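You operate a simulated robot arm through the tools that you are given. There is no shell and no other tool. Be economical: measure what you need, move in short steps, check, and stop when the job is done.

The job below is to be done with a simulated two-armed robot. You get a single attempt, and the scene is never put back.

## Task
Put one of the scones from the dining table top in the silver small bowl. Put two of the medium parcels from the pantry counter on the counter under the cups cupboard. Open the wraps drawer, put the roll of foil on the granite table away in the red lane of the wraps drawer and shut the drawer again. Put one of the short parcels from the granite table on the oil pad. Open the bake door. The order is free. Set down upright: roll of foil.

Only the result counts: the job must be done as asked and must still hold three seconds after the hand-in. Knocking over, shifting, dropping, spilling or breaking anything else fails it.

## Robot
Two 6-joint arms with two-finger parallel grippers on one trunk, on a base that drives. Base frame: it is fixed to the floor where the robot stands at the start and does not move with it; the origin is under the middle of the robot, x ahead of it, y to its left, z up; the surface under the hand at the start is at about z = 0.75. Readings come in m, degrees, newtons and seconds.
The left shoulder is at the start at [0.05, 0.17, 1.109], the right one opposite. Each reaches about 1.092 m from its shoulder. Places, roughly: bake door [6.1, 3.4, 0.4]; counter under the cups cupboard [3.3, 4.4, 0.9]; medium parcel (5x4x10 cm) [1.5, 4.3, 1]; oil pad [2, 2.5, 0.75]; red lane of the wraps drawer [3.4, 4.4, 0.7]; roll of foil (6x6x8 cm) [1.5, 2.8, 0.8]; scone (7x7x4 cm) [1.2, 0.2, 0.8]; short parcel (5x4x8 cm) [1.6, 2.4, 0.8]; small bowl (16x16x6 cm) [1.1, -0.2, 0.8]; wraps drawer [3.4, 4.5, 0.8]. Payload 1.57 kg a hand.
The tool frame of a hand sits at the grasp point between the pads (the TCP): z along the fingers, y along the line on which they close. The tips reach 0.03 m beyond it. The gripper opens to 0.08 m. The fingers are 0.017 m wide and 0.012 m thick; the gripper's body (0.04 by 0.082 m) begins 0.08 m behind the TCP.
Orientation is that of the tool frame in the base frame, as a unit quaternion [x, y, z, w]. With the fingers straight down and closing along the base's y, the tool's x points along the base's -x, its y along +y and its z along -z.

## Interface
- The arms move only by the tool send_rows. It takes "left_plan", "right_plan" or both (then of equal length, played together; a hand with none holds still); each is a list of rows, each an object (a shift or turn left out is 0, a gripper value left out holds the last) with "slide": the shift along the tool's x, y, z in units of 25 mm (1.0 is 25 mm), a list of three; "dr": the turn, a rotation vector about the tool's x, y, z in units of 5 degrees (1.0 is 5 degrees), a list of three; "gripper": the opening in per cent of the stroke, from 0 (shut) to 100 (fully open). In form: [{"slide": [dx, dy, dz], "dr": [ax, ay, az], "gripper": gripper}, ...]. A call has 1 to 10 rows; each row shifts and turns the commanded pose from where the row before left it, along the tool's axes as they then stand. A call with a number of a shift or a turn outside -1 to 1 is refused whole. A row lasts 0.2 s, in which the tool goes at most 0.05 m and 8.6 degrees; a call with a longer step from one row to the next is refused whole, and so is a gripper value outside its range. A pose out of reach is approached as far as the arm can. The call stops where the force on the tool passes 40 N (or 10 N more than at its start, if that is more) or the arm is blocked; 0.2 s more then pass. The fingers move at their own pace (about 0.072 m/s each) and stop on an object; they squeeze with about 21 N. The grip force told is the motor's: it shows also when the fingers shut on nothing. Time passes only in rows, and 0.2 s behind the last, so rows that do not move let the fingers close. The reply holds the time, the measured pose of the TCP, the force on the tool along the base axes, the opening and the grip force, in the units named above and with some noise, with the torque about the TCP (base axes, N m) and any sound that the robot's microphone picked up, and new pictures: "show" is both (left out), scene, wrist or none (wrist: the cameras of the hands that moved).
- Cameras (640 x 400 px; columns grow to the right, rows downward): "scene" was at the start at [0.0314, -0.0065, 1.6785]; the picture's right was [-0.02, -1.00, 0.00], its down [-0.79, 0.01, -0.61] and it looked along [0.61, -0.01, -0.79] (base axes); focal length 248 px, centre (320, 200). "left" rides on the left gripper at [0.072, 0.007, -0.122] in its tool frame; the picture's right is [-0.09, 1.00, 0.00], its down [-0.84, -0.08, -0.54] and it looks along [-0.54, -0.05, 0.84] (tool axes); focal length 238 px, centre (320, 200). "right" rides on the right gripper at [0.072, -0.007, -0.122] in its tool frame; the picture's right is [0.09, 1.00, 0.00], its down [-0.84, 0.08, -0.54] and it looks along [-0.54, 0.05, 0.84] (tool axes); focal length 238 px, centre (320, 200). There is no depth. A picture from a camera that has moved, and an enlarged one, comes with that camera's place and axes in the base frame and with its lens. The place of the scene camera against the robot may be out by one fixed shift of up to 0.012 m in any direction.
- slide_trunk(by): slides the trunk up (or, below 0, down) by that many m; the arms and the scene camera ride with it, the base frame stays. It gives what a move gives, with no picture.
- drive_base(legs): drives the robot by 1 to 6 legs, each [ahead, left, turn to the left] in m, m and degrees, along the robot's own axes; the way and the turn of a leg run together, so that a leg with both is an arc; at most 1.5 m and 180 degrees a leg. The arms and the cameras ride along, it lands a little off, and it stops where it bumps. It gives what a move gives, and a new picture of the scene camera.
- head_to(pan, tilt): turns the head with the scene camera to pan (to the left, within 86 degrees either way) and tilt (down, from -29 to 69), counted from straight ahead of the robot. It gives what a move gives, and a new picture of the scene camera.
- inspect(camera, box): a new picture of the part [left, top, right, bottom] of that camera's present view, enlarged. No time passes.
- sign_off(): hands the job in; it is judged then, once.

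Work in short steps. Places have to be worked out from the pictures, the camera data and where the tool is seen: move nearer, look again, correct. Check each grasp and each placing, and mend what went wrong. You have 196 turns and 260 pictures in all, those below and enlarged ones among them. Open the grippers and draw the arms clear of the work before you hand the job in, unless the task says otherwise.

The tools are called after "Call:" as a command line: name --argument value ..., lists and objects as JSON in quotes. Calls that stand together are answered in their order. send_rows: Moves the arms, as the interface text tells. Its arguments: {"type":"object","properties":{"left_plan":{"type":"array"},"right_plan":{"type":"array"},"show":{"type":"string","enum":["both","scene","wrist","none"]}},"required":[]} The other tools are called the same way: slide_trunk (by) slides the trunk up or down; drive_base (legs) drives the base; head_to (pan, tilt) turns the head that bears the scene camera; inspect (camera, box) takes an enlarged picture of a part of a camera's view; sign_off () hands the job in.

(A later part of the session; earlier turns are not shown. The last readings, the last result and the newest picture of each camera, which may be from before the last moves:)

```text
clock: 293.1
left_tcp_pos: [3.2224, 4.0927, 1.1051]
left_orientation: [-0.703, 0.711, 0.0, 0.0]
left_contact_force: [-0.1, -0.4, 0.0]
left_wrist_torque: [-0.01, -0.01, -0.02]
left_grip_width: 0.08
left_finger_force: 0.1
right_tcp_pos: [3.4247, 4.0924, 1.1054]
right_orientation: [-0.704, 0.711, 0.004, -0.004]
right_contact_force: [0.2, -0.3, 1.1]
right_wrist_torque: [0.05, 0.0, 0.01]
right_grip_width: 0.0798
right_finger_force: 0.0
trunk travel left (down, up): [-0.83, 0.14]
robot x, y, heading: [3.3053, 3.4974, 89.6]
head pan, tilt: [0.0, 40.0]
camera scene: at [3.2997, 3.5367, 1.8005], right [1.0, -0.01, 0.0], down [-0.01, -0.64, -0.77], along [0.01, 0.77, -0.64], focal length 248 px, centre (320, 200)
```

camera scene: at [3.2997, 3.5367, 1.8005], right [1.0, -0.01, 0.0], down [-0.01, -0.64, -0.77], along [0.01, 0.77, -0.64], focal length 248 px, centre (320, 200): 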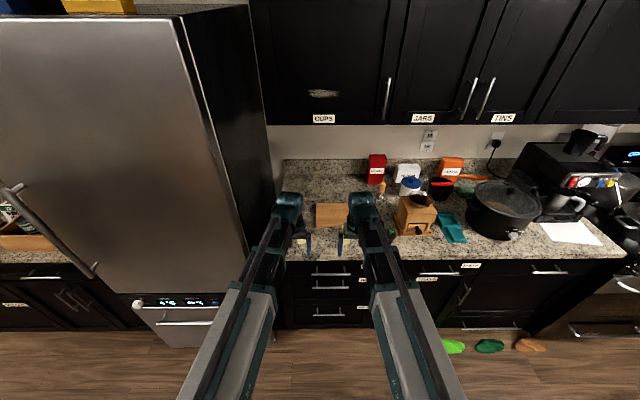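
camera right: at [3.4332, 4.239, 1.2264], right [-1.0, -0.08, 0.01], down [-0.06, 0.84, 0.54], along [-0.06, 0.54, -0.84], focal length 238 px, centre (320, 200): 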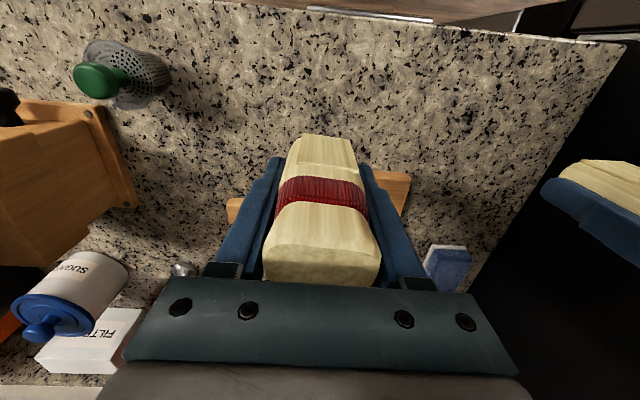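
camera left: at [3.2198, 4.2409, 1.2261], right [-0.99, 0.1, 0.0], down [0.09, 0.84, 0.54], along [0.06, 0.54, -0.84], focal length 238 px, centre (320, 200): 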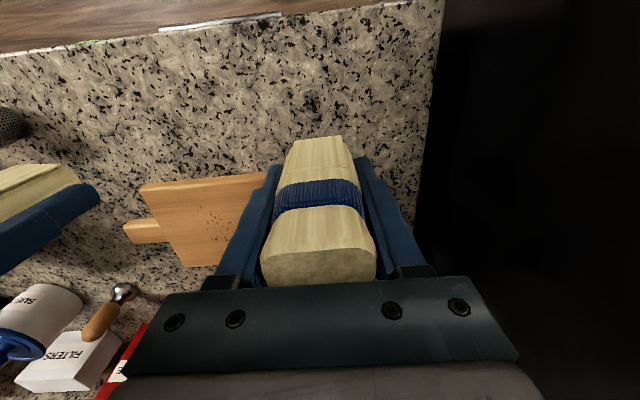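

I back away and verify the parcels, then look east for the bake door.

Call:
drive_base --legs '[[-0.3, 0, 0]]'

Call:
inspect --camera "scene" --box '[240, 130, 440, 255]'

Call:
head_to --pan -75 --tilt 25

```text
clock: 295.1
left_tcp_pos: [3.222, 3.7968, 1.105]
left_orientation: [-0.7, 0.714, 0.0, -0.001]
left_contact_force: [-0.3, -0.2, -1.3]
left_wrist_torque: [0.03, -0.01, -0.01]
left_grip_width: 0.0801
left_finger_force: 0.0
right_tcp_pos: [3.4242, 3.7957, 1.1052]
right_orientation: [-0.702, 0.712, 0.004, -0.004]
right_contact_force: [-1.4, -0.7, 0.5]
right_wrist_torque: [0.03, -0.01, -0.02]
right_grip_width: 0.0799
right_finger_force: 0.1
trunk travel left (down, up): [-0.83, 0.14]
robot x, y, heading: [3.3023, 3.2043, 89.3]
head pan, tilt: [0.0, 40.0]
camera scene: at [3.2964, 3.2399, 1.8005], right [1.0, -0.01, 0.0], down [-0.01, -0.64, -0.77], along [0.01, 0.77, -0.64], focal length 248 px, centre (320, 200)
```

scene: 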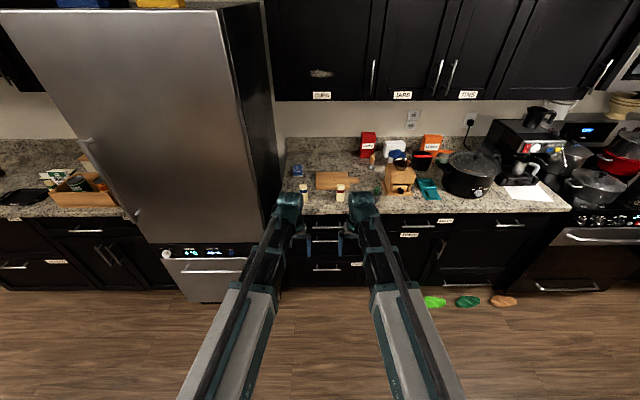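

```text
3.20 times, centred on (340, 192) of scene
camera zoom: at [3.2964, 3.2399, 1.8005], right [1.0, -0.01, 0.0], down [-0.01, -0.64, -0.77], along [0.01, 0.77, -0.64], focal length 793 px, centre (256, 224)
```

zoom: 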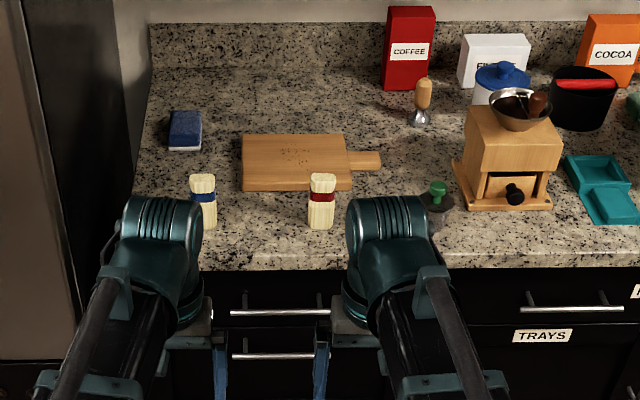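

```text
clock: 296.6
left_tcp_pos: [3.2216, 3.7976, 1.1034]
left_orientation: [-0.701, 0.713, 0.0, -0.001]
left_contact_force: [0.6, 0.3, -0.1]
left_wrist_torque: [0.01, 0.0, 0.03]
left_grip_width: 0.0799
left_finger_force: 0.1
right_tcp_pos: [3.4237, 3.7976, 1.1045]
right_orientation: [-0.702, 0.712, 0.004, -0.005]
right_contact_force: [-1.0, -0.1, 0.1]
right_wrist_torque: [0.04, 0.0, -0.02]
right_grip_width: 0.0801
right_finger_force: 0.1
trunk travel left (down, up): [-0.83, 0.14]
robot x, y, heading: [3.2987, 3.2038, 89.1]
head pan, tilt: [-75.0, 25.0]
camera scene: at [3.3845, 3.179, 1.8238], right [0.25, -0.97, 0.0], down [-0.41, -0.1, -0.91], along [0.88, 0.22, -0.42], focal length 248 px, centre (320, 200)
```

scene: 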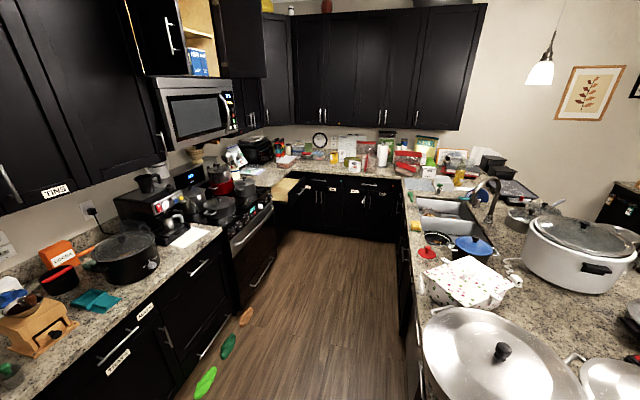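

Both parcels stand well. I zoom on the far cabinets for the BAKE label.

Call:
inspect --camera "scene" --box '[260, 150, 420, 250]'

```text
4.00 times, centred on (340, 200) of scene
camera zoom: at [3.3845, 3.179, 1.8238], right [0.25, -0.97, 0.0], down [-0.41, -0.1, -0.91], along [0.88, 0.22, -0.42], focal length 992 px, centre (240, 200)
```

zoom: 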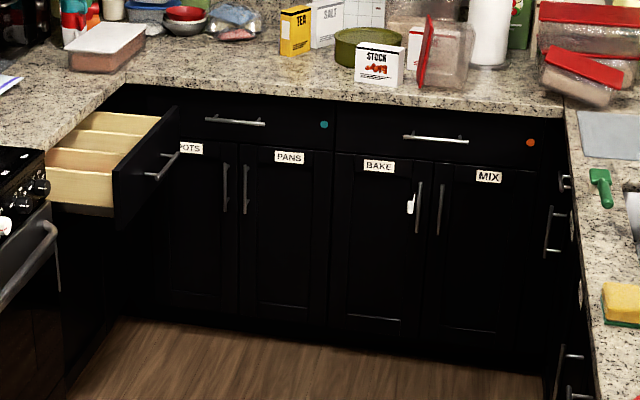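

BAKE door found: a vertical handle at about (6.05, 3.31, 0.58), hinge on its left. I move to the aisle centre, face east and approach.

Call:
drive_base --legs '[[0.24, 0, 0], [0, 0, -89], [1.2, 0, 0]]'

Call:
head_to --pan 0 --tilt 40

```text
clock: 307.8
left_tcp_pos: [5.0951, 3.5678, 1.1046]
left_orientation: [-0.013, 1.0, 0.001, -0.001]
left_contact_force: [-0.1, 0.9, 0.6]
left_wrist_torque: [-0.02, 0.02, 0.01]
left_grip_width: 0.08
left_finger_force: 0.1
right_tcp_pos: [5.1043, 3.3674, 1.1033]
right_orientation: [-0.013, 1.0, 0.006, 0.0]
right_contact_force: [0.1, 0.4, -0.6]
right_wrist_torque: [0.01, -0.01, -0.04]
right_grip_width: 0.08
right_finger_force: 0.0
trunk travel left (down, up): [-0.83, 0.14]
robot x, y, heading: [4.5036, 3.4688, 1.5]
head pan, tilt: [-75.0, 25.0]
camera scene: at [4.4858, 3.3717, 1.8238], right [-0.96, -0.29, 0.0], down [-0.12, 0.4, -0.91], along [0.26, -0.87, -0.42], focal length 248 px, centre (320, 200)
```

scene: 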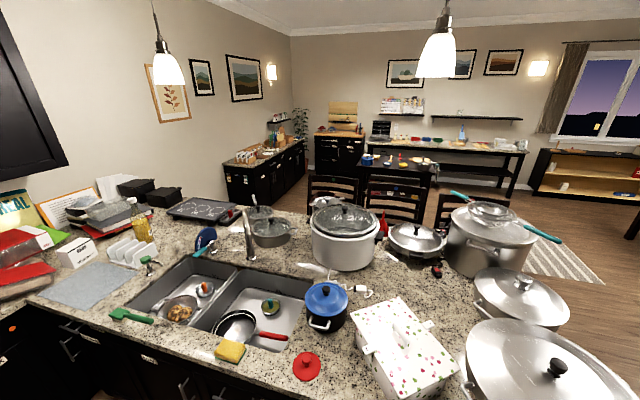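

```text
clock: 309.3
left_tcp_pos: [5.0949, 3.569, 1.1045]
left_orientation: [-0.013, 1.0, 0.0, -0.001]
left_contact_force: [-0.3, -0.3, 0.8]
left_wrist_torque: [0.02, 0.0, -0.01]
left_grip_width: 0.0799
left_finger_force: 0.0
right_tcp_pos: [5.1034, 3.3664, 1.1028]
right_orientation: [-0.014, 1.0, 0.005, 0.0]
right_contact_force: [0.1, -0.6, 0.6]
right_wrist_torque: [0.01, 0.0, 0.0]
right_grip_width: 0.0801
right_finger_force: 0.0
trunk travel left (down, up): [-0.83, 0.14]
robot x, y, heading: [4.5054, 3.4688, 1.7]
head pan, tilt: [0.0, 40.0]
camera scene: at [4.5439, 3.4623, 1.8005], right [0.03, -1.0, 0.0], down [-0.64, -0.02, -0.77], along [0.77, 0.02, -0.64], focal length 248 px, centre (320, 200)
```

scene: 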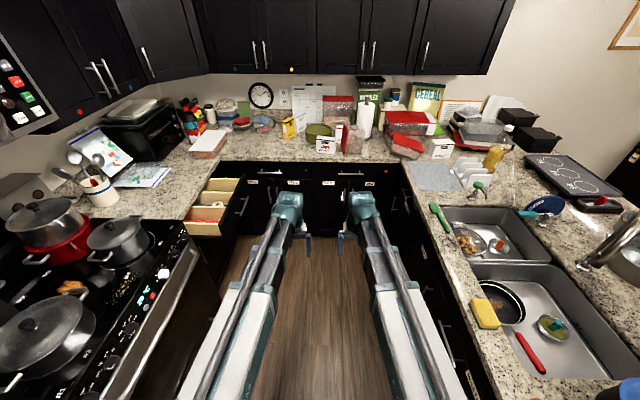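

I zoom on the BAKE door and its handle.

Call:
inspect --camera "scene" --box '[230, 160, 420, 279]'

```text
3.36 times, centred on (325, 220) of scene
camera zoom: at [4.5439, 3.4623, 1.8005], right [0.03, -1.0, 0.0], down [-0.64, -0.02, -0.77], along [0.77, 0.02, -0.64], focal length 833 px, centre (303, 134)
```

zoom: 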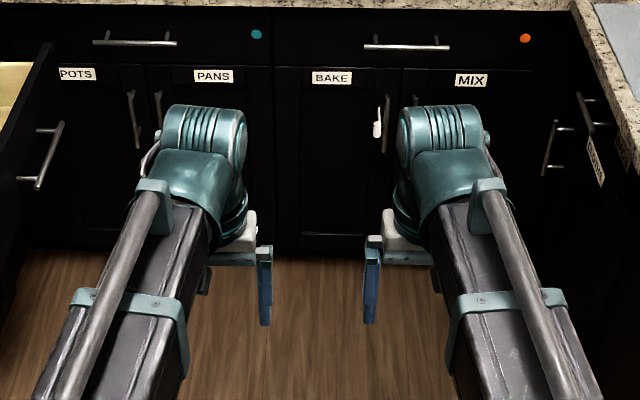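

I straighten the base, pitch the right hand forward, and draw the left hand a bit back and left.

Call:
drive_base --legs '[[0, 0, -1.7]]'

Call:
send_rows --right_plan '[{"dr": [0, -1, 0]}, {"dr": [0, -1, 0]}, {"dr": [0, -1, 0]}, {"dr": [0, -1, 0]}, {"dr": [0, -1, 0]}, {"dr": [0, -1, 0]}, {"dr": [0, -1, 0]}, {"dr": [0, -1, 0]}, {"dr": [0, -1, 0]}, {"dr": [0, -1, 0]}]' --left_plan '[{"slide": [0.5, 0.5, 0]}, {"slide": [0.5, 0.5, 0]}, {"slide": [0.5, 0.5, 0]}, {"slide": [0.5, 0.5, 0]}, {"slide": [0.5, 0.5, 0]}, {"slide": [0.5, 0.5, 0]}, {}, {}, {}, {}]' --show "none"

Call:
send_rows --right_plan '[{"dr": [0, -1, 0]}, {"dr": [0, -1, 0]}, {"dr": [0, -1, 0]}, {"dr": [0, -1, 0]}, {"dr": [0, -1, 0]}, {"dr": [0, -1, 0]}, {"dr": [0, -1, 0]}, {"dr": [0, -1, 0]}]' --show "none"

Call:
drive_base --legs '[[0.35, 0, 0]]'

Call:
slide_trunk --by -0.36

Call:
slide_trunk --by -0.35

Call:
inspect --camera "right" --box '[0, 0, 640, 400]'

Call:
inspect --camera "scene" --box '[0, 0, 640, 400]'

```text
clock: 310.1
left_tcp_pos: [5.0973, 3.5521, 1.1045]
left_orientation: [0.002, 1.0, 0.0, 0.0]
left_contact_force: [-0.9, -0.4, 0.7]
left_wrist_torque: [-0.01, 0.0, -0.02]
left_grip_width: 0.08
left_finger_force: 0.1
right_tcp_pos: [5.1002, 3.3503, 1.104]
right_orientation: [0.0, 1.0, 0.007, 0.0]
right_contact_force: [0.1, 0.3, -0.1]
right_wrist_torque: [0.0, 0.01, -0.02]
right_grip_width: 0.08
right_finger_force: 0.1
trunk travel left (down, up): [-0.83, 0.14]
robot x, y, heading: [4.5029, 3.4657, 0.3]
head pan, tilt: [0.0, 40.0]
camera scene: at [4.5439, 3.4606, 1.8005], right [0.0, -1.0, 0.0], down [-0.64, 0.0, -0.77], along [0.77, 0.0, -0.64], focal length 248 px, centre (320, 200)
```

scene: 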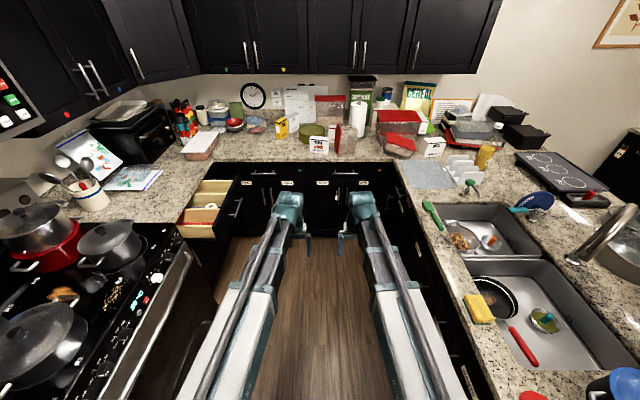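

```text
clock: 312.2
left_tcp_pos: [5.0239, 3.6264, 1.1046]
left_orientation: [0.002, 1.0, 0.001, -0.001]
left_contact_force: [-0.1, 1.2, -0.4]
left_wrist_torque: [-0.01, 0.0, 0.01]
left_grip_width: 0.0798
left_finger_force: 0.0
right_tcp_pos: [5.1259, 3.3529, 1.1829]
right_orientation: [0.002, 0.906, 0.006, 0.422]
right_contact_force: [1.0, -0.4, 0.0]
right_wrist_torque: [-0.01, 0.03, -0.02]
right_grip_width: 0.08
right_finger_force: 0.1
right hand out of reach, approached as far as the arm can: row 2, 3, 4, 5, 6, 7, 8, 9, 10
trunk travel left (down, up): [-0.83, 0.14]
robot x, y, heading: [4.4996, 3.4625, -0.2]
head pan, tilt: [0.0, 40.0]
```

```text
clock: 314.1
left_tcp_pos: [5.0233, 3.6269, 1.1038]
left_orientation: [0.003, 1.0, 0.001, -0.001]
left_contact_force: [0.1, 0.3, 0.3]
left_wrist_torque: [-0.01, 0.0, 0.01]
left_grip_width: 0.08
left_finger_force: 0.0
right_tcp_pos: [5.175, 3.3608, 1.3223]
right_orientation: [0.005, 0.709, 0.004, 0.705]
right_contact_force: [0.6, -0.3, 1.3]
right_wrist_torque: [-0.01, 0.03, -0.02]
right_grip_width: 0.0799
right_finger_force: 0.3
right hand out of reach, approached as far as the arm can: row 1, 2, 3, 4, 5, 6, 7, 8
trunk travel left (down, up): [-0.83, 0.14]
robot x, y, heading: [4.503, 3.4654, 0.0]
head pan, tilt: [0.0, 40.0]
```

```text
clock: 316.4
left_tcp_pos: [5.3822, 3.6207, 1.1045]
left_orientation: [0.006, 1.0, 0.002, -0.001]
left_contact_force: [0.5, 0.5, 0.1]
left_wrist_torque: [0.01, 0.02, 0.01]
left_grip_width: 0.0801
left_finger_force: 0.0
right_tcp_pos: [5.5331, 3.3532, 1.3219]
right_orientation: [0.009, 0.709, 0.0, 0.705]
right_contact_force: [0.4, -1.4, 0.3]
right_wrist_torque: [-0.01, 0.0, 0.0]
right_grip_width: 0.0799
right_finger_force: 0.2
trunk travel left (down, up): [-0.83, 0.14]
robot x, y, heading: [4.8606, 3.4644, -0.7]
head pan, tilt: [0.0, 40.0]
camera scene: at [4.9026, 3.4589, 1.8004], right [-0.01, -1.0, 0.0], down [-0.64, 0.01, -0.77], along [0.77, -0.01, -0.64], focal length 248 px, centre (320, 200)
```

scene: 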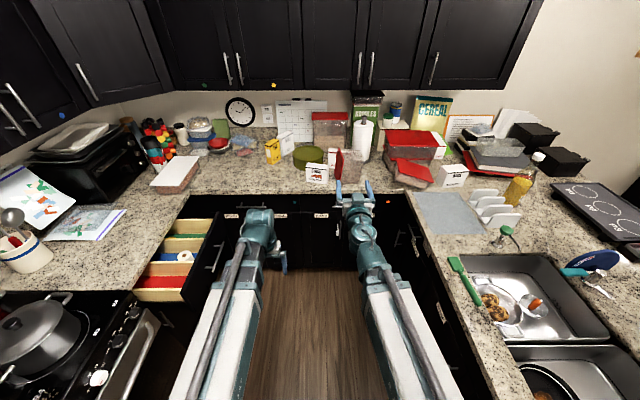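

```text
clock: 319.9
left_tcp_pos: [5.3832, 3.621, 0.7445]
left_orientation: [0.006, 1.0, 0.001, -0.001]
left_contact_force: [0.0, 0.6, -0.1]
left_wrist_torque: [0.01, -0.01, -0.04]
left_grip_width: 0.08
left_finger_force: 0.1
right_tcp_pos: [5.5319, 3.3529, 0.9637]
right_orientation: [0.008, 0.709, 0.001, 0.705]
right_contact_force: [-0.8, 0.4, -0.7]
right_wrist_torque: [0.01, 0.0, 0.0]
right_grip_width: 0.0802
right_finger_force: 0.1
trunk travel left (down, up): [-0.47, 0.5]
robot x, y, heading: [4.8656, 3.4645, -0.3]
head pan, tilt: [0.0, 40.0]
```

```text
clock: 323.3
left_tcp_pos: [5.383, 3.6211, 0.3942]
left_orientation: [0.006, 1.0, 0.0, -0.001]
left_contact_force: [0.3, -0.1, -0.1]
left_wrist_torque: [0.01, 0.02, 0.0]
left_grip_width: 0.0803
left_finger_force: 0.0
right_tcp_pos: [5.5317, 3.3533, 0.6148]
right_orientation: [0.008, 0.709, 0.001, 0.705]
right_contact_force: [0.1, -0.4, 0.4]
right_wrist_torque: [0.03, -0.02, 0.0]
right_grip_width: 0.0802
right_finger_force: 0.0
trunk travel left (down, up): [-0.12, 0.85]
robot x, y, heading: [4.8575, 3.4655, -0.6]
head pan, tilt: [0.0, 40.0]
```

```text
1.00 times, centred on (320, 200) of right (not enlarged: the box is as wide or as high as the picture)
camera zoom: at [5.4096, 3.349, 0.5417], right [0.01, 1.0, -0.08], down [-0.54, 0.07, 0.84], along [0.84, 0.04, 0.54], focal length 238 px, centre (320, 200)
```

zoom: 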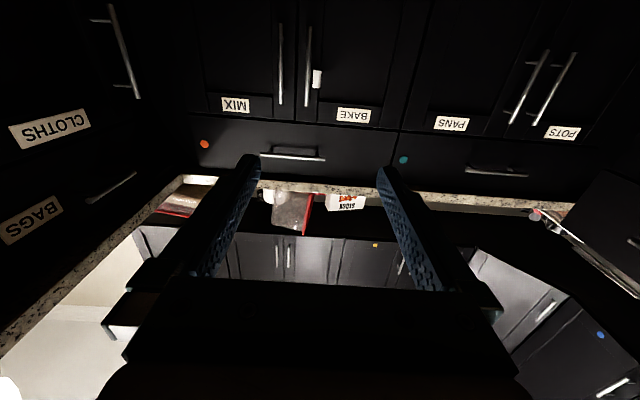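

```text
1.00 times, centred on (320, 200) of scene (not enlarged: the box is as wide or as high as the picture)
camera zoom: at [4.9013, 3.4589, 1.0905], right [-0.01, -1.0, 0.0], down [-0.64, 0.01, -0.77], along [0.77, -0.01, -0.64], focal length 248 px, centre (320, 200)
```

zoom: 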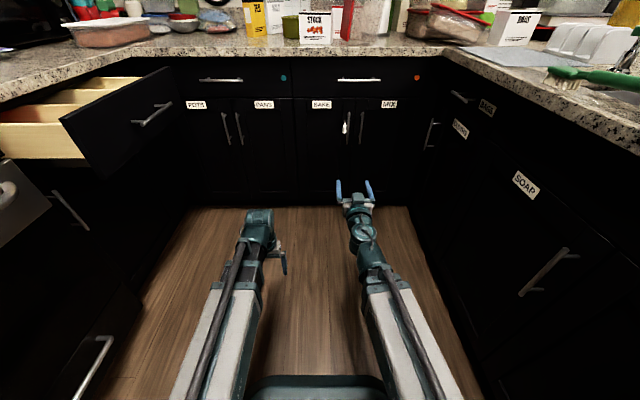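

I zoom on the white piece beside the BAKE handle.

Call:
inspect --camera "right" --box '[260, 10, 380, 130]'

Call:
inspect --camera "scene" --box '[290, 90, 390, 152]'

```text
3.33 times, centred on (320, 70) of right
camera zoom: at [5.4096, 3.349, 0.5417], right [0.01, 1.0, -0.08], down [-0.54, 0.07, 0.84], along [0.84, 0.04, 0.54], focal length 794 px, centre (320, 633)
```

zoom: 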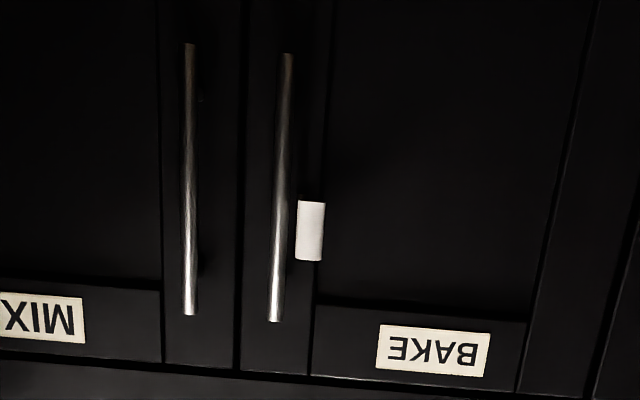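

```text
6.40 times, centred on (340, 121) of scene
camera zoom: at [4.9013, 3.4589, 1.0905], right [-0.01, -1.0, 0.0], down [-0.64, 0.01, -0.77], along [0.77, -0.01, -0.64], focal length 1587 px, centre (192, 706)
```

zoom: 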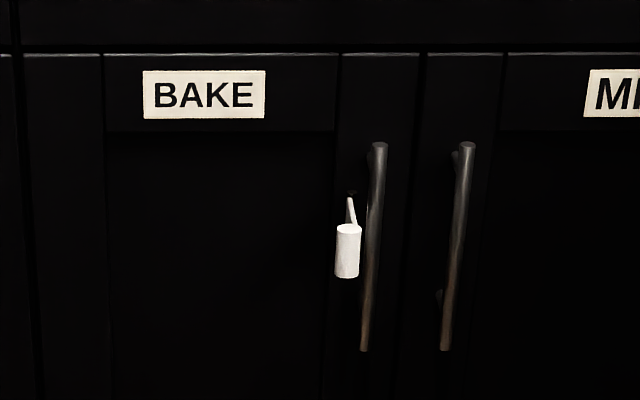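

A small white lever hangs beside the handle (possibly a latch). I first try the handle at its lower part: lower to z≈0.54, part-open fingers, and approach.

Call:
slide_trunk --by -0.077

Call:
drive_base --legs '[[0.1, 0, 0.5]]'

Call:
send_rows --right_plan '[{"slide": [0, -0.6, 1], "gripper": 60}, {"slide": [0, -0.6, 1]}, {"slide": [0, 0, 1]}, {"slide": [0, 0, 1]}, {"slide": [0, 0, 1]}, {"slide": [0, 0, 1]}, {"slide": [0, 0, 1]}, {"slide": [0, 0, 1]}, {"slide": [0, 0, 1]}, {"slide": [0, 0, 1]}]' --show "wrist"

```text
clock: 324.4
left_tcp_pos: [5.3836, 3.6201, 0.3174]
left_orientation: [0.007, 1.0, 0.001, -0.002]
left_contact_force: [-0.4, 0.0, 0.4]
left_wrist_torque: [-0.01, 0.01, -0.01]
left_grip_width: 0.0804
left_finger_force: 0.1
right_tcp_pos: [5.5319, 3.3534, 0.536]
right_orientation: [0.007, 0.709, 0.001, 0.705]
right_contact_force: [-0.1, -0.3, -0.4]
right_wrist_torque: [-0.03, -0.01, 0.03]
right_grip_width: 0.08
right_finger_force: 0.1
trunk travel left (down, up): [-0.043, 0.927]
robot x, y, heading: [4.8605, 3.4635, -0.3]
head pan, tilt: [0.0, 40.0]
```

```text
clock: 325.6
left_tcp_pos: [5.481, 3.6254, 0.3184]
left_orientation: [0.002, 1.0, 0.0, -0.001]
left_contact_force: [-0.4, -0.4, -0.2]
left_wrist_torque: [0.0, 0.05, -0.02]
left_grip_width: 0.0801
left_finger_force: 0.0
right_tcp_pos: [5.6321, 3.3584, 0.5367]
right_orientation: [0.004, 0.709, 0.005, 0.705]
right_contact_force: [0.1, 1.0, -0.4]
right_wrist_torque: [0.0, 0.0, 0.01]
right_grip_width: 0.08
right_finger_force: 0.0
trunk travel left (down, up): [-0.043, 0.927]
robot x, y, heading: [4.9592, 3.4619, -0.2]
head pan, tilt: [0.0, 40.0]
camera scene: at [5.0008, 3.4588, 1.0135], right [0.0, -1.0, 0.0], down [-0.64, 0.0, -0.77], along [0.77, 0.0, -0.64], focal length 248 px, centre (320, 200)
```

scene: 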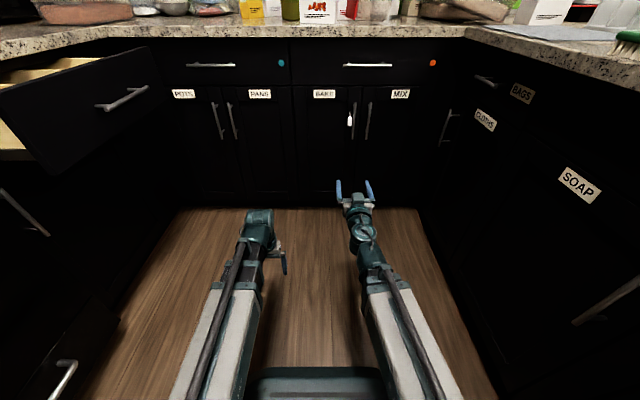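

```text
clock: 327.8
left_tcp_pos: [5.4813, 3.6247, 0.3158]
left_orientation: [0.001, 1.0, 0.0, -0.001]
left_contact_force: [-0.2, 0.1, -0.4]
left_wrist_torque: [0.01, -0.01, -0.01]
left_grip_width: 0.0801
left_finger_force: 0.1
right_tcp_pos: [5.8812, 3.3278, 0.5366]
right_orientation: [0.005, 0.708, 0.004, 0.707]
right_contact_force: [-0.4, -0.4, -0.3]
right_wrist_torque: [-0.01, -0.02, 0.01]
right_grip_width: 0.0481
right_finger_force: 0.0
right hand out of reach, approached as far as the arm can: row 6
trunk travel left (down, up): [-0.043, 0.927]
robot x, y, heading: [4.9622, 3.4672, 0.1]
head pan, tilt: [0.0, 40.0]
camera right: at [5.7598, 3.3226, 0.465], right [0.0, 1.0, -0.08], down [-0.54, 0.07, 0.84], along [0.84, 0.04, 0.54], focal length 238 px, centre (320, 200)
```

right: 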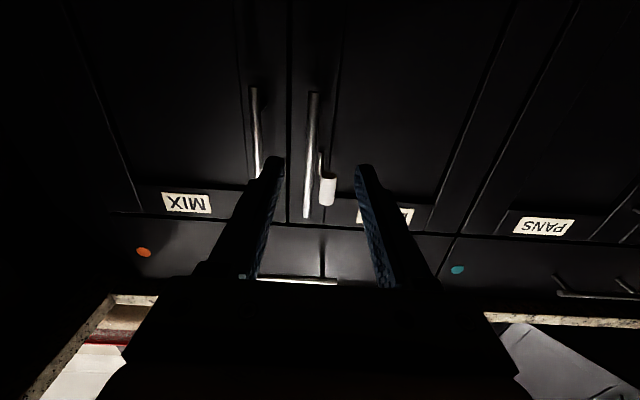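

The lever is a stem with a white grip sticking out from the door above z≈0.59; the lower bar is clear. I advance onto the bar and close.

Call:
send_rows --right_plan '[{"slide": [0, -0.4, 0.8]}, {"slide": [0, 0, 1]}, {"slide": [0, 0, 1]}, {"slide": [0, 0, 1]}, {"slide": [0, 0, 1]}, {"slide": [0, 0, 0.8]}]' --show "wrist"

```text
clock: 329.2
left_tcp_pos: [5.4807, 3.6249, 0.3187]
left_orientation: [0.002, 1.0, 0.001, -0.001]
left_contact_force: [-0.3, 0.3, -0.2]
left_wrist_torque: [0.01, 0.04, -0.01]
left_grip_width: 0.0799
left_finger_force: 0.1
right_tcp_pos: [6.0227, 3.3196, 0.5366]
right_orientation: [0.004, 0.708, 0.003, 0.706]
right_contact_force: [-0.4, 0.2, -0.2]
right_wrist_torque: [0.03, -0.03, -0.03]
right_grip_width: 0.0479
right_finger_force: 0.1
trunk travel left (down, up): [-0.043, 0.927]
robot x, y, heading: [4.956, 3.4638, 0.1]
head pan, tilt: [0.0, 40.0]
camera right: at [5.9013, 3.3138, 0.4649], right [0.0, 1.0, -0.08], down [-0.54, 0.07, 0.84], along [0.84, 0.04, 0.54], focal length 238 px, centre (320, 200)
```

right: 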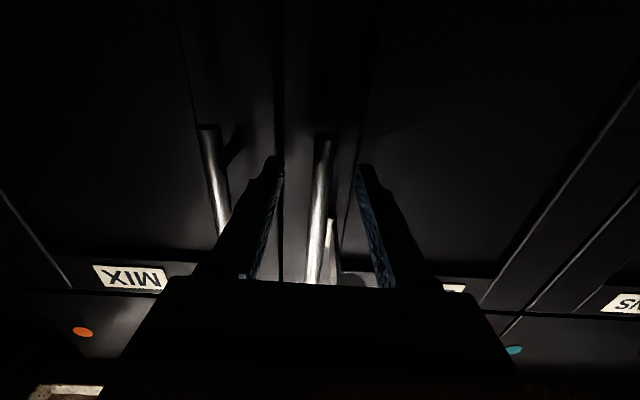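

Bar is between the fingers; I go 2 cm further, close, and pull gently.

Call:
send_rows --right_plan '[{"slide": [0, 0, 0.4]}, {"slide": [0, 0, 0.4]}, {"gripper": 0}, {"gripper": 0}, {"gripper": 0}, {}]' --show "none"

Call:
send_rows --right_plan '[{"slide": [0, 0, -0.3]}, {"slide": [0, 0, -0.3]}, {"slide": [0, 0, -0.3]}, {"slide": [0, 0, -0.3]}]' --show "wrist"

```text
clock: 330.6
left_tcp_pos: [5.4797, 3.6256, 0.3179]
left_orientation: [0.001, 1.0, 0.0, 0.0]
left_contact_force: [-0.3, 0.0, 0.1]
left_wrist_torque: [-0.01, 0.0, -0.01]
left_grip_width: 0.0802
left_finger_force: 0.0
right_tcp_pos: [6.0394, 3.3202, 0.5371]
right_orientation: [0.005, 0.708, 0.004, 0.706]
right_contact_force: [-32.7, 5.5, -6.3]
right_wrist_torque: [-0.56, -0.05, -0.03]
right_grip_width: 0.0116
right_finger_force: 29.4
trunk travel left (down, up): [-0.043, 0.927]
robot x, y, heading: [4.9606, 3.4622, 0.1]
head pan, tilt: [0.0, 40.0]
```

```text
clock: 331.6
left_tcp_pos: [5.4808, 3.6268, 0.3183]
left_orientation: [0.001, 1.0, -0.001, -0.001]
left_contact_force: [0.1, -0.1, 0.4]
left_wrist_torque: [0.0, -0.03, -0.01]
left_grip_width: 0.0801
left_finger_force: 0.0
right_tcp_pos: [6.0123, 3.3247, 0.5375]
right_orientation: [0.001, 0.708, 0.006, 0.706]
right_contact_force: [10.7, 29.3, 3.5]
right_wrist_torque: [-0.33, 0.21, -0.72]
right_grip_width: 0.0118
right_finger_force: 29.9
trunk travel left (down, up): [-0.043, 0.927]
robot x, y, heading: [4.9569, 3.4635, 0.3]
head pan, tilt: [0.0, 40.0]
camera right: at [5.8909, 3.3186, 0.465], right [-0.01, 1.0, -0.08], down [-0.54, 0.06, 0.84], along [0.84, 0.05, 0.54], focal length 238 px, centre (320, 200)
```

right: 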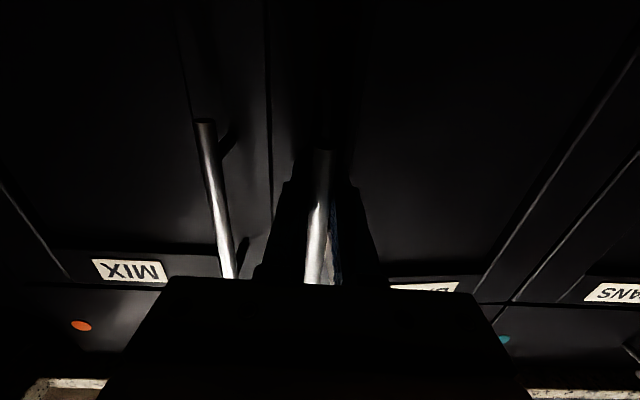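

The door moves (about 6° open so far) and swings as expected. I follow the arc to about 35°.

Call:
send_rows --right_plan '[{"slide": [0, 0.35, -0.6]}, {"slide": [0, 0.35, -0.6]}, {"slide": [0, 0.44, -0.77]}, {"slide": [0, 0.44, -0.77]}, {"slide": [0, 0.58, -0.67]}, {"slide": [0, 0.58, -0.67]}]' --show "scene"

```text
clock: 333.0
left_tcp_pos: [5.4806, 3.6241, 0.3166]
left_orientation: [0.003, 1.0, 0.0, -0.001]
left_contact_force: [-0.1, -0.2, -0.1]
left_wrist_torque: [0.01, 0.03, -0.02]
left_grip_width: 0.0804
left_finger_force: 0.1
right_tcp_pos: [5.9081, 3.3803, 0.5376]
right_orientation: [0.008, 0.708, 0.001, 0.706]
right_contact_force: [-18.0, -20.6, -7.8]
right_wrist_torque: [-0.45, 0.02, 0.14]
right_grip_width: 0.0119
right_finger_force: 29.1
trunk travel left (down, up): [-0.043, 0.927]
robot x, y, heading: [4.9563, 3.4626, 0.2]
head pan, tilt: [0.0, 40.0]
camera scene: at [5.0005, 3.4576, 1.0133], right [0.0, -1.0, 0.0], down [-0.64, 0.0, -0.77], along [0.77, 0.0, -0.64], focal length 248 px, centre (320, 200)
```

scene: 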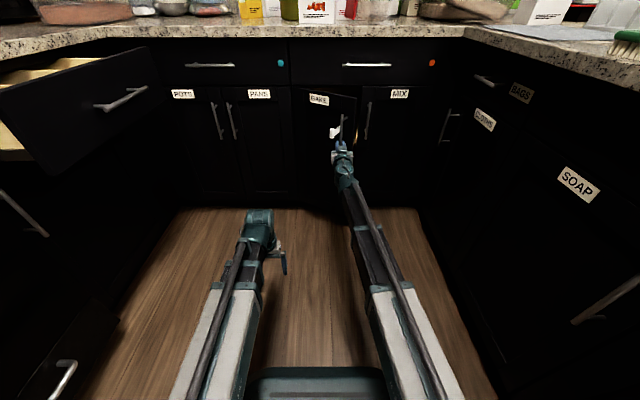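

The door is ~30° open. I continue along the arc a little.

Call:
send_rows --right_plan '[{"slide": [0, 0.4, -0.65]}, {"slide": [0, 0.5, -0.6]}, {"slide": [0, 0.6, -0.5]}, {"slide": [0, 0.65, -0.45]}, {"slide": [0, 0.7, -0.4]}]' --show "scene"

```text
clock: 334.2
left_tcp_pos: [5.4813, 3.6265, 0.3184]
left_orientation: [0.001, 1.0, 0.001, -0.001]
left_contact_force: [-0.7, -0.5, 0.8]
left_wrist_torque: [-0.03, -0.04, -0.04]
left_grip_width: 0.0802
left_finger_force: 0.0
right_tcp_pos: [5.8468, 3.4626, 0.5377]
right_orientation: [0.002, 0.708, 0.006, 0.706]
right_contact_force: [7.1, 4.4, 3.7]
right_wrist_torque: [-0.48, -0.43, 0.06]
right_grip_width: 0.0121
right_finger_force: 29.5
trunk travel left (down, up): [-0.043, 0.927]
robot x, y, heading: [4.9597, 3.4706, -0.1]
head pan, tilt: [0.0, 40.0]
camera scene: at [5.0011, 3.4593, 1.0136], right [0.0, -1.0, 0.0], down [-0.64, 0.0, -0.77], along [0.77, 0.0, -0.64], focal length 248 px, centre (320, 200)
```

scene: 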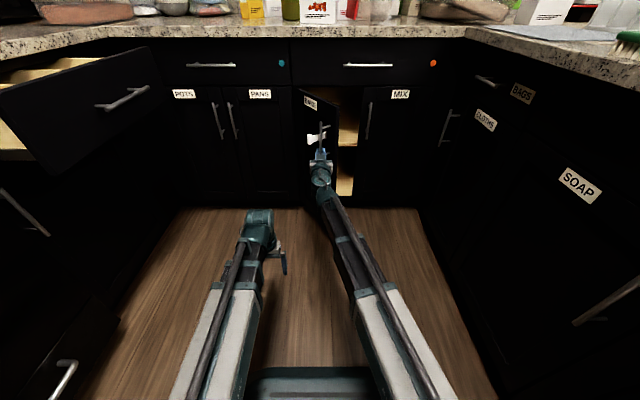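

About 55° open. I release the bar, back off, go round the door's edge and push it further from inside; the left hand moves back meanwhile.

Call:
send_rows --right_plan '[{"gripper": 60}, {"gripper": 60}, {"gripper": 60}, {"slide": [0, 0, -1]}, {"slide": [0, 0, -1]}, {"slide": [0, 0, -1]}, {"slide": [0, 0, -1]}, {"slide": [0, -1, 0]}, {"slide": [0, -1, 0]}, {"slide": [0, -1, 0]}]' --left_plan '[{"slide": [0.5, 0.4, 0]}, {"slide": [0.5, 0.4, 0]}, {"slide": [0.5, 0.4, 0]}, {"slide": [0.5, 0.4, 0]}, {"slide": [0.5, 0.4, 0]}, {}, {}, {}, {}, {}]' --show "none"

Call:
send_rows --right_plan '[{"slide": [0, -1, 0], "gripper": 0}, {"slide": [0, -1, 0]}, {"slide": [0, -1, 0]}, {"slide": [0, -0.6, 0]}]' --show "both"

```text
clock: 336.4
left_tcp_pos: [5.4181, 3.6757, 0.3168]
left_orientation: [0.002, 1.0, 0.001, -0.001]
left_contact_force: [0.6, 0.1, 0.5]
left_wrist_torque: [-0.01, -0.02, 0.04]
left_grip_width: 0.0801
left_finger_force: 0.0
right_tcp_pos: [5.7422, 3.3838, 0.5355]
right_orientation: [0.004, 0.708, 0.004, 0.706]
right_contact_force: [-0.3, -0.1, 0.1]
right_wrist_torque: [0.01, -0.01, 0.02]
right_grip_width: 0.0478
right_finger_force: 0.1
right hand out of reach, approached as far as the arm can: row 6
trunk travel left (down, up): [-0.043, 0.927]
robot x, y, heading: [4.9567, 3.4638, -0.1]
head pan, tilt: [0.0, 40.0]
```

```text
clock: 337.4
left_tcp_pos: [5.4182, 3.6743, 0.3175]
left_orientation: [0.001, 1.0, 0.001, -0.001]
left_contact_force: [-0.6, 0.3, 0.9]
left_wrist_torque: [0.0, 0.01, -0.01]
left_grip_width: 0.0799
left_finger_force: 0.1
right_tcp_pos: [5.7449, 3.2967, 0.5379]
right_orientation: [0.005, 0.709, 0.004, 0.706]
right_contact_force: [-0.1, 0.8, 0.2]
right_wrist_torque: [-0.02, -0.02, -0.01]
right_grip_width: 0.0002
right_finger_force: 20.6
right hand out of reach, approached as far as the arm can: row 4
trunk travel left (down, up): [-0.043, 0.927]
robot x, y, heading: [4.9606, 3.4634, -0.1]
head pan, tilt: [0.0, 40.0]
camera scene: at [5.0008, 3.4589, 1.0135], right [0.0, -1.0, 0.0], down [-0.64, 0.0, -0.77], along [0.77, 0.0, -0.64], focal length 248 px, centre (320, 200)
camera right: at [5.6223, 3.291, 0.4647], right [0.0, 1.0, -0.08], down [-0.54, 0.07, 0.84], along [0.84, 0.04, 0.54], focal length 238 px, centre (320, 200)
```

scene: 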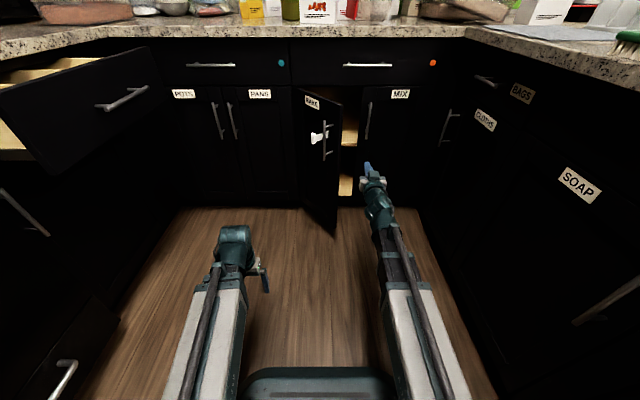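
right: 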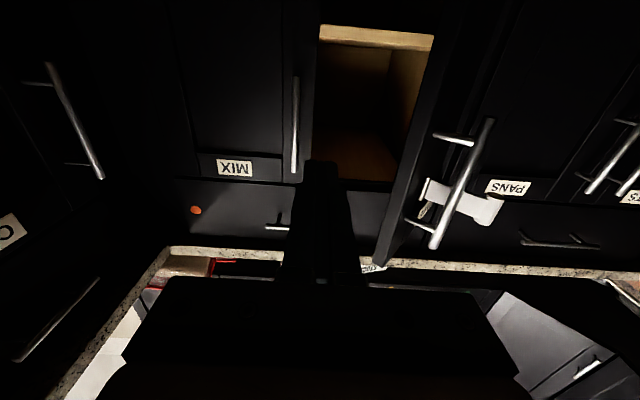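

The door's inner side is accessible. I move forward past its edge, then sweep left to push it wider.

Call:
send_rows --right_plan '[{"slide": [0, 0, 1]}, {"slide": [0, 0, 1]}, {"slide": [0, 0, 1]}, {"slide": [0, 0, 1]}, {"slide": [0, 0, 1]}, {"slide": [0, 0, 1]}, {"slide": [0, 0, 1]}, {"slide": [0, 0, 1]}]' --show "none"

Call:
send_rows --right_plan '[{"slide": [0, 0.8, 0]}, {"slide": [0, 0.8, 0]}, {"slide": [0, 0.8, 0]}, {"slide": [0, 0.8, 0]}, {"slide": [0, 0.8, 0]}, {"slide": [0, 0.8, 0]}, {"slide": [0, 0.8, 0]}, {"slide": [0, 0.8, 0]}, {"slide": [0, 0.8, 0]}, {"slide": [0, 0.8, 0]}]' --show "scene"

```text
clock: 339.2
left_tcp_pos: [5.419, 3.6737, 0.318]
left_orientation: [0.001, 1.0, 0.001, 0.0]
left_contact_force: [0.5, -0.1, 0.3]
left_wrist_torque: [0.0, 0.04, -0.01]
left_grip_width: 0.0799
left_finger_force: 0.1
right_tcp_pos: [5.9444, 3.2956, 0.5359]
right_orientation: [0.005, 0.71, 0.004, 0.704]
right_contact_force: [0.6, 0.4, -0.1]
right_wrist_torque: [0.01, -0.01, 0.01]
right_grip_width: 0.0
right_finger_force: 20.7
trunk travel left (down, up): [-0.043, 0.927]
robot x, y, heading: [4.962, 3.4653, -0.1]
head pan, tilt: [0.0, 40.0]
```

```text
clock: 341.4
left_tcp_pos: [5.4193, 3.6748, 0.3177]
left_orientation: [0.003, 1.0, 0.001, -0.001]
left_contact_force: [-0.7, -0.6, -0.1]
left_wrist_torque: [-0.02, 0.02, 0.01]
left_grip_width: 0.0801
left_finger_force: 0.0
right_tcp_pos: [5.9461, 3.4865, 0.5362]
right_orientation: [0.005, 0.708, 0.005, 0.706]
right_contact_force: [-0.7, -0.5, 0.4]
right_wrist_torque: [-0.01, 0.0, 0.02]
right_grip_width: 0.0
right_finger_force: 21.2
right hand out of reach, approached as far as the arm can: row 1
trunk travel left (down, up): [-0.043, 0.927]
robot x, y, heading: [4.9606, 3.4634, 0.1]
head pan, tilt: [0.0, 40.0]
camera scene: at [5.0008, 3.4588, 1.0135], right [0.0, -1.0, 0.0], down [-0.64, 0.0, -0.77], along [0.77, 0.0, -0.64], focal length 248 px, centre (320, 200)
```

scene: 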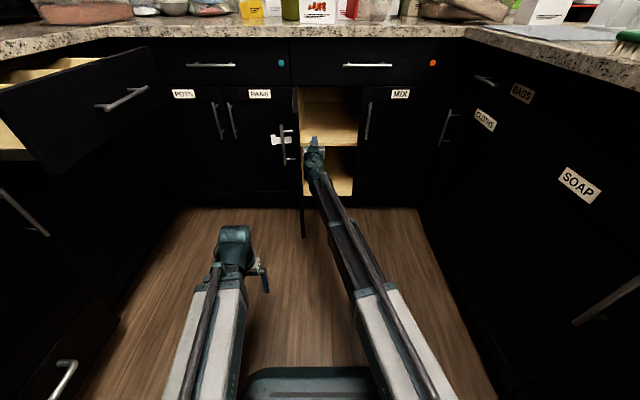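

Door is about 85–90° open. I push slightly more, then withdraw.

Call:
send_rows --right_plan '[{"slide": [0, 0.7, 0]}, {"slide": [0, 0.7, 0]}, {}, {"slide": [0, -1, 0]}, {"slide": [0, -1, 0]}, {"slide": [0, -1, -1]}, {"slide": [0, 0, -1]}, {"slide": [0, 0, -1]}, {"slide": [0, 0, -1]}, {"slide": [0, 0, -1]}]' --show "none"

Call:
send_rows --right_plan '[{"slide": [0, 0, -1], "gripper": 100}, {"slide": [0, 0, -1]}, {"slide": [0, 0, -1]}, {"slide": [0, 0, -1]}, {"slide": [0, 0, -1]}]' --show "scene"

```text
clock: 343.6
left_tcp_pos: [5.4177, 3.6752, 0.3185]
left_orientation: [0.002, 1.0, 0.001, -0.001]
left_contact_force: [-0.3, -0.6, 0.0]
left_wrist_torque: [0.01, 0.02, 0.03]
left_grip_width: 0.0802
left_finger_force: 0.0
right_tcp_pos: [5.8213, 3.4475, 0.5357]
right_orientation: [0.005, 0.709, 0.004, 0.705]
right_contact_force: [0.4, 0.0, -0.5]
right_wrist_torque: [0.02, -0.02, -0.03]
right_grip_width: 0.0001
right_finger_force: 20.9
trunk travel left (down, up): [-0.043, 0.927]
robot x, y, heading: [4.9609, 3.4652, 0.1]
head pan, tilt: [0.0, 40.0]
```

```text
clock: 344.8
left_tcp_pos: [5.4181, 3.6747, 0.3169]
left_orientation: [0.002, 1.0, 0.001, -0.001]
left_contact_force: [-0.3, -1.0, 0.4]
left_wrist_torque: [-0.02, 0.01, 0.02]
left_grip_width: 0.08
left_finger_force: 0.1
right_tcp_pos: [5.6949, 3.4461, 0.5376]
right_orientation: [0.004, 0.708, 0.003, 0.706]
right_contact_force: [0.6, 0.3, -0.4]
right_wrist_torque: [0.02, 0.0, 0.01]
right_grip_width: 0.08
right_finger_force: 0.1
trunk travel left (down, up): [-0.043, 0.927]
robot x, y, heading: [4.9592, 3.4678, -0.2]
head pan, tilt: [0.0, 40.0]
camera scene: at [5.0008, 3.4589, 1.0135], right [0.0, -1.0, 0.0], down [-0.64, 0.0, -0.77], along [0.77, 0.0, -0.64], focal length 248 px, centre (320, 200)
```

scene: 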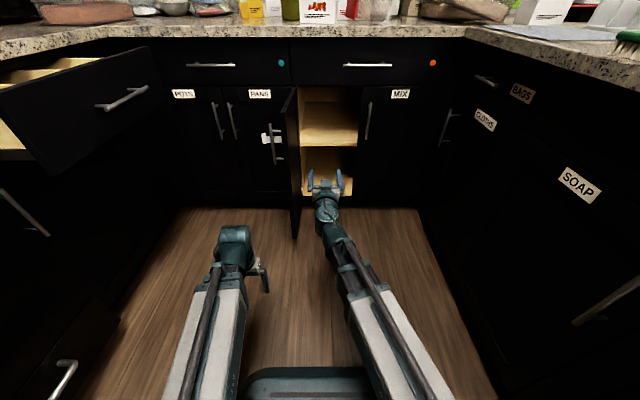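

Door stands open ~90°. I back off, raise the trunk and return to double-check the granite table (pad identity and parcel).

Call:
drive_base --legs '[[-0.5, 0, 0]]'

Call:
slide_trunk --by 0.4

Call:
slide_trunk --by 0.35

Call:
drive_base --legs '[[-1.4, 0, 0], [-0.1, 0, 0], [0, 0, -110]]'

```text
clock: 347.7
left_tcp_pos: [4.9158, 3.6744, 0.3169]
left_orientation: [0.002, 1.0, 0.001, -0.001]
left_contact_force: [0.8, -1.3, -0.8]
left_wrist_torque: [-0.02, 0.04, -0.01]
left_grip_width: 0.0801
left_finger_force: 0.1
right_tcp_pos: [5.1935, 3.4462, 0.537]
right_orientation: [0.005, 0.708, 0.004, 0.706]
right_contact_force: [0.2, -0.2, 0.2]
right_wrist_torque: [-0.01, 0.01, -0.01]
right_grip_width: 0.0798
right_finger_force: 0.0
trunk travel left (down, up): [-0.043, 0.927]
robot x, y, heading: [4.4569, 3.4652, -0.2]
head pan, tilt: [0.0, 40.0]
camera scene: at [4.4979, 3.4595, 1.0135], right [0.0, -1.0, 0.0], down [-0.64, 0.0, -0.77], along [0.77, 0.0, -0.64], focal length 248 px, centre (320, 200)
```

scene: 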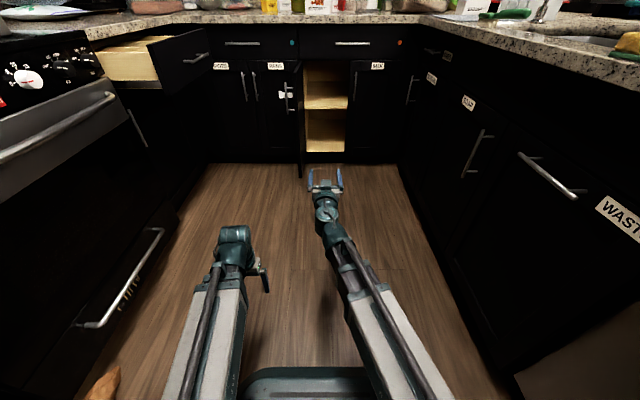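

```text
clock: 351.5
left_tcp_pos: [4.915, 3.6741, 0.7176]
left_orientation: [0.003, 1.0, 0.001, -0.001]
left_contact_force: [-0.1, 0.4, 0.3]
left_wrist_torque: [-0.02, 0.0, 0.0]
left_grip_width: 0.0799
left_finger_force: 0.0
right_tcp_pos: [5.1931, 3.4462, 0.9352]
right_orientation: [0.005, 0.708, 0.003, 0.706]
right_contact_force: [-0.1, 0.3, -0.2]
right_wrist_torque: [-0.01, 0.05, -0.02]
right_grip_width: 0.0802
right_finger_force: 0.1
trunk travel left (down, up): [-0.443, 0.527]
robot x, y, heading: [4.4564, 3.4678, -0.4]
head pan, tilt: [0.0, 40.0]
```

```text
clock: 355.0
left_tcp_pos: [4.916, 3.6737, 1.0675]
left_orientation: [0.002, 1.0, 0.001, -0.001]
left_contact_force: [0.0, -1.0, 0.1]
left_wrist_torque: [-0.01, 0.01, -0.01]
left_grip_width: 0.08
left_finger_force: 0.1
right_tcp_pos: [5.193, 3.4458, 1.2871]
right_orientation: [0.006, 0.708, 0.002, 0.706]
right_contact_force: [-0.7, 0.3, 0.3]
right_wrist_torque: [-0.02, 0.03, -0.02]
right_grip_width: 0.0803
right_finger_force: 0.2
trunk travel left (down, up): [-0.793, 0.177]
robot x, y, heading: [4.4593, 3.4665, -0.3]
head pan, tilt: [0.0, 40.0]
```

```text
clock: 367.2
left_tcp_pos: [3.0087, 2.9743, 1.0668]
left_orientation: [0.82, 0.572, 0.001, -0.001]
left_contact_force: [-0.2, 0.1, -0.3]
left_wrist_torque: [-0.02, 0.03, -0.02]
left_grip_width: 0.0799
left_finger_force: 0.1
right_tcp_pos: [2.6995, 2.7915, 1.2862]
right_orientation: [0.582, 0.403, -0.575, 0.409]
right_contact_force: [0.0, 0.1, -0.4]
right_wrist_torque: [0.0, 0.02, 0.04]
right_grip_width: 0.0799
right_finger_force: 0.1
trunk travel left (down, up): [-0.793, 0.177]
robot x, y, heading: [2.9654, 3.4739, -110.2]
head pan, tilt: [0.0, 40.0]
camera scene: at [2.948, 3.4294, 1.7635], right [-0.94, 0.34, 0.0], down [0.22, 0.6, -0.77], along [-0.26, -0.72, -0.64], focal length 248 px, centre (320, 200)
```

scene: 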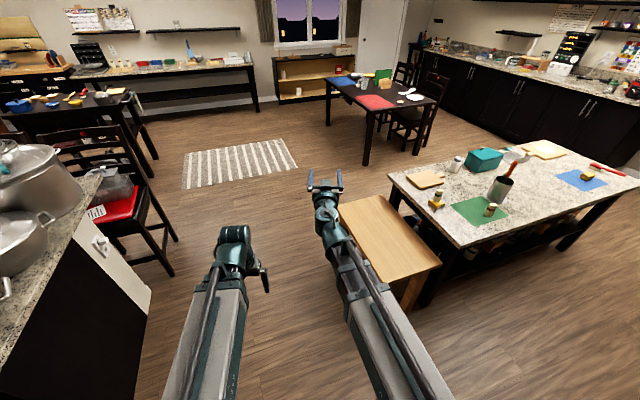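

I zoom on the granite table's east part.

Call:
inspect --camera "scene" --box '[380, 150, 540, 250]'

Call:
head_to --pan -40 --tilt 35

Call:
inspect --camera "scene" --box '[160, 120, 360, 245]'

```text
4.00 times, centred on (460, 200) of scene
camera zoom: at [2.948, 3.4294, 1.7635], right [-0.94, 0.34, 0.0], down [0.22, 0.6, -0.77], along [-0.26, -0.72, -0.64], focal length 992 px, centre (-240, 200)
```

zoom: 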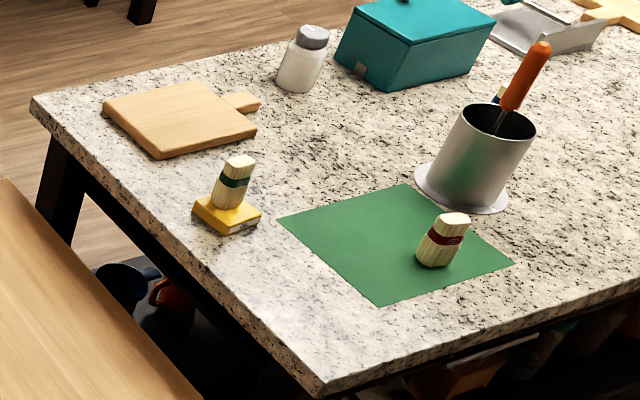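

```text
clock: 368.3
left_tcp_pos: [3.0083, 2.9751, 1.0672]
left_orientation: [0.82, 0.573, 0.001, 0.0]
left_contact_force: [-0.4, 0.3, 0.2]
left_wrist_torque: [-0.02, 0.0, 0.0]
left_grip_width: 0.0804
left_finger_force: 0.0
right_tcp_pos: [2.6996, 2.7909, 1.2878]
right_orientation: [0.583, 0.402, -0.576, 0.407]
right_contact_force: [0.0, -0.2, 0.4]
right_wrist_torque: [-0.01, -0.01, 0.0]
right_grip_width: 0.08
right_finger_force: 0.1
trunk travel left (down, up): [-0.793, 0.177]
robot x, y, heading: [2.9686, 3.4787, -110.1]
head pan, tilt: [-40.0, 35.0]
camera scene: at [2.9009, 3.4652, 1.771], right [-0.5, 0.87, 0.0], down [0.5, 0.29, -0.82], along [-0.71, -0.41, -0.57], focal length 248 px, centre (320, 200)
```

scene: 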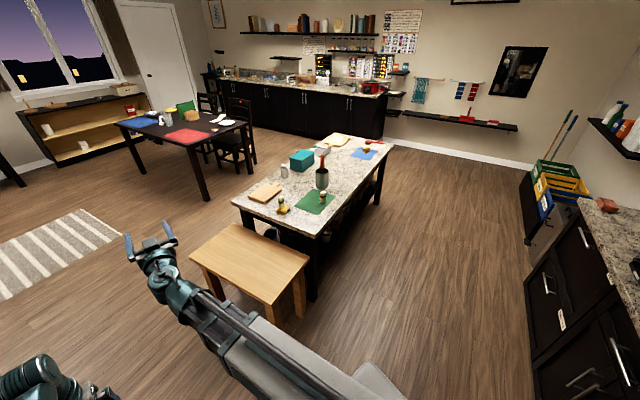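

```text
3.20 times, centred on (260, 182) of scene
camera zoom: at [2.9009, 3.4652, 1.771], right [-0.5, 0.87, 0.0], down [0.5, 0.29, -0.82], along [-0.71, -0.41, -0.57], focal length 793 px, centre (512, 256)
```

zoom: 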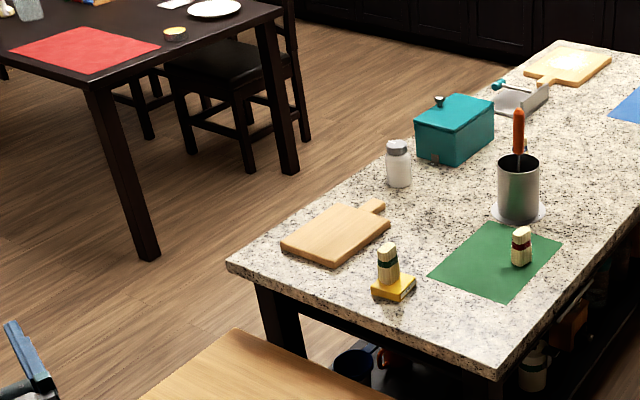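

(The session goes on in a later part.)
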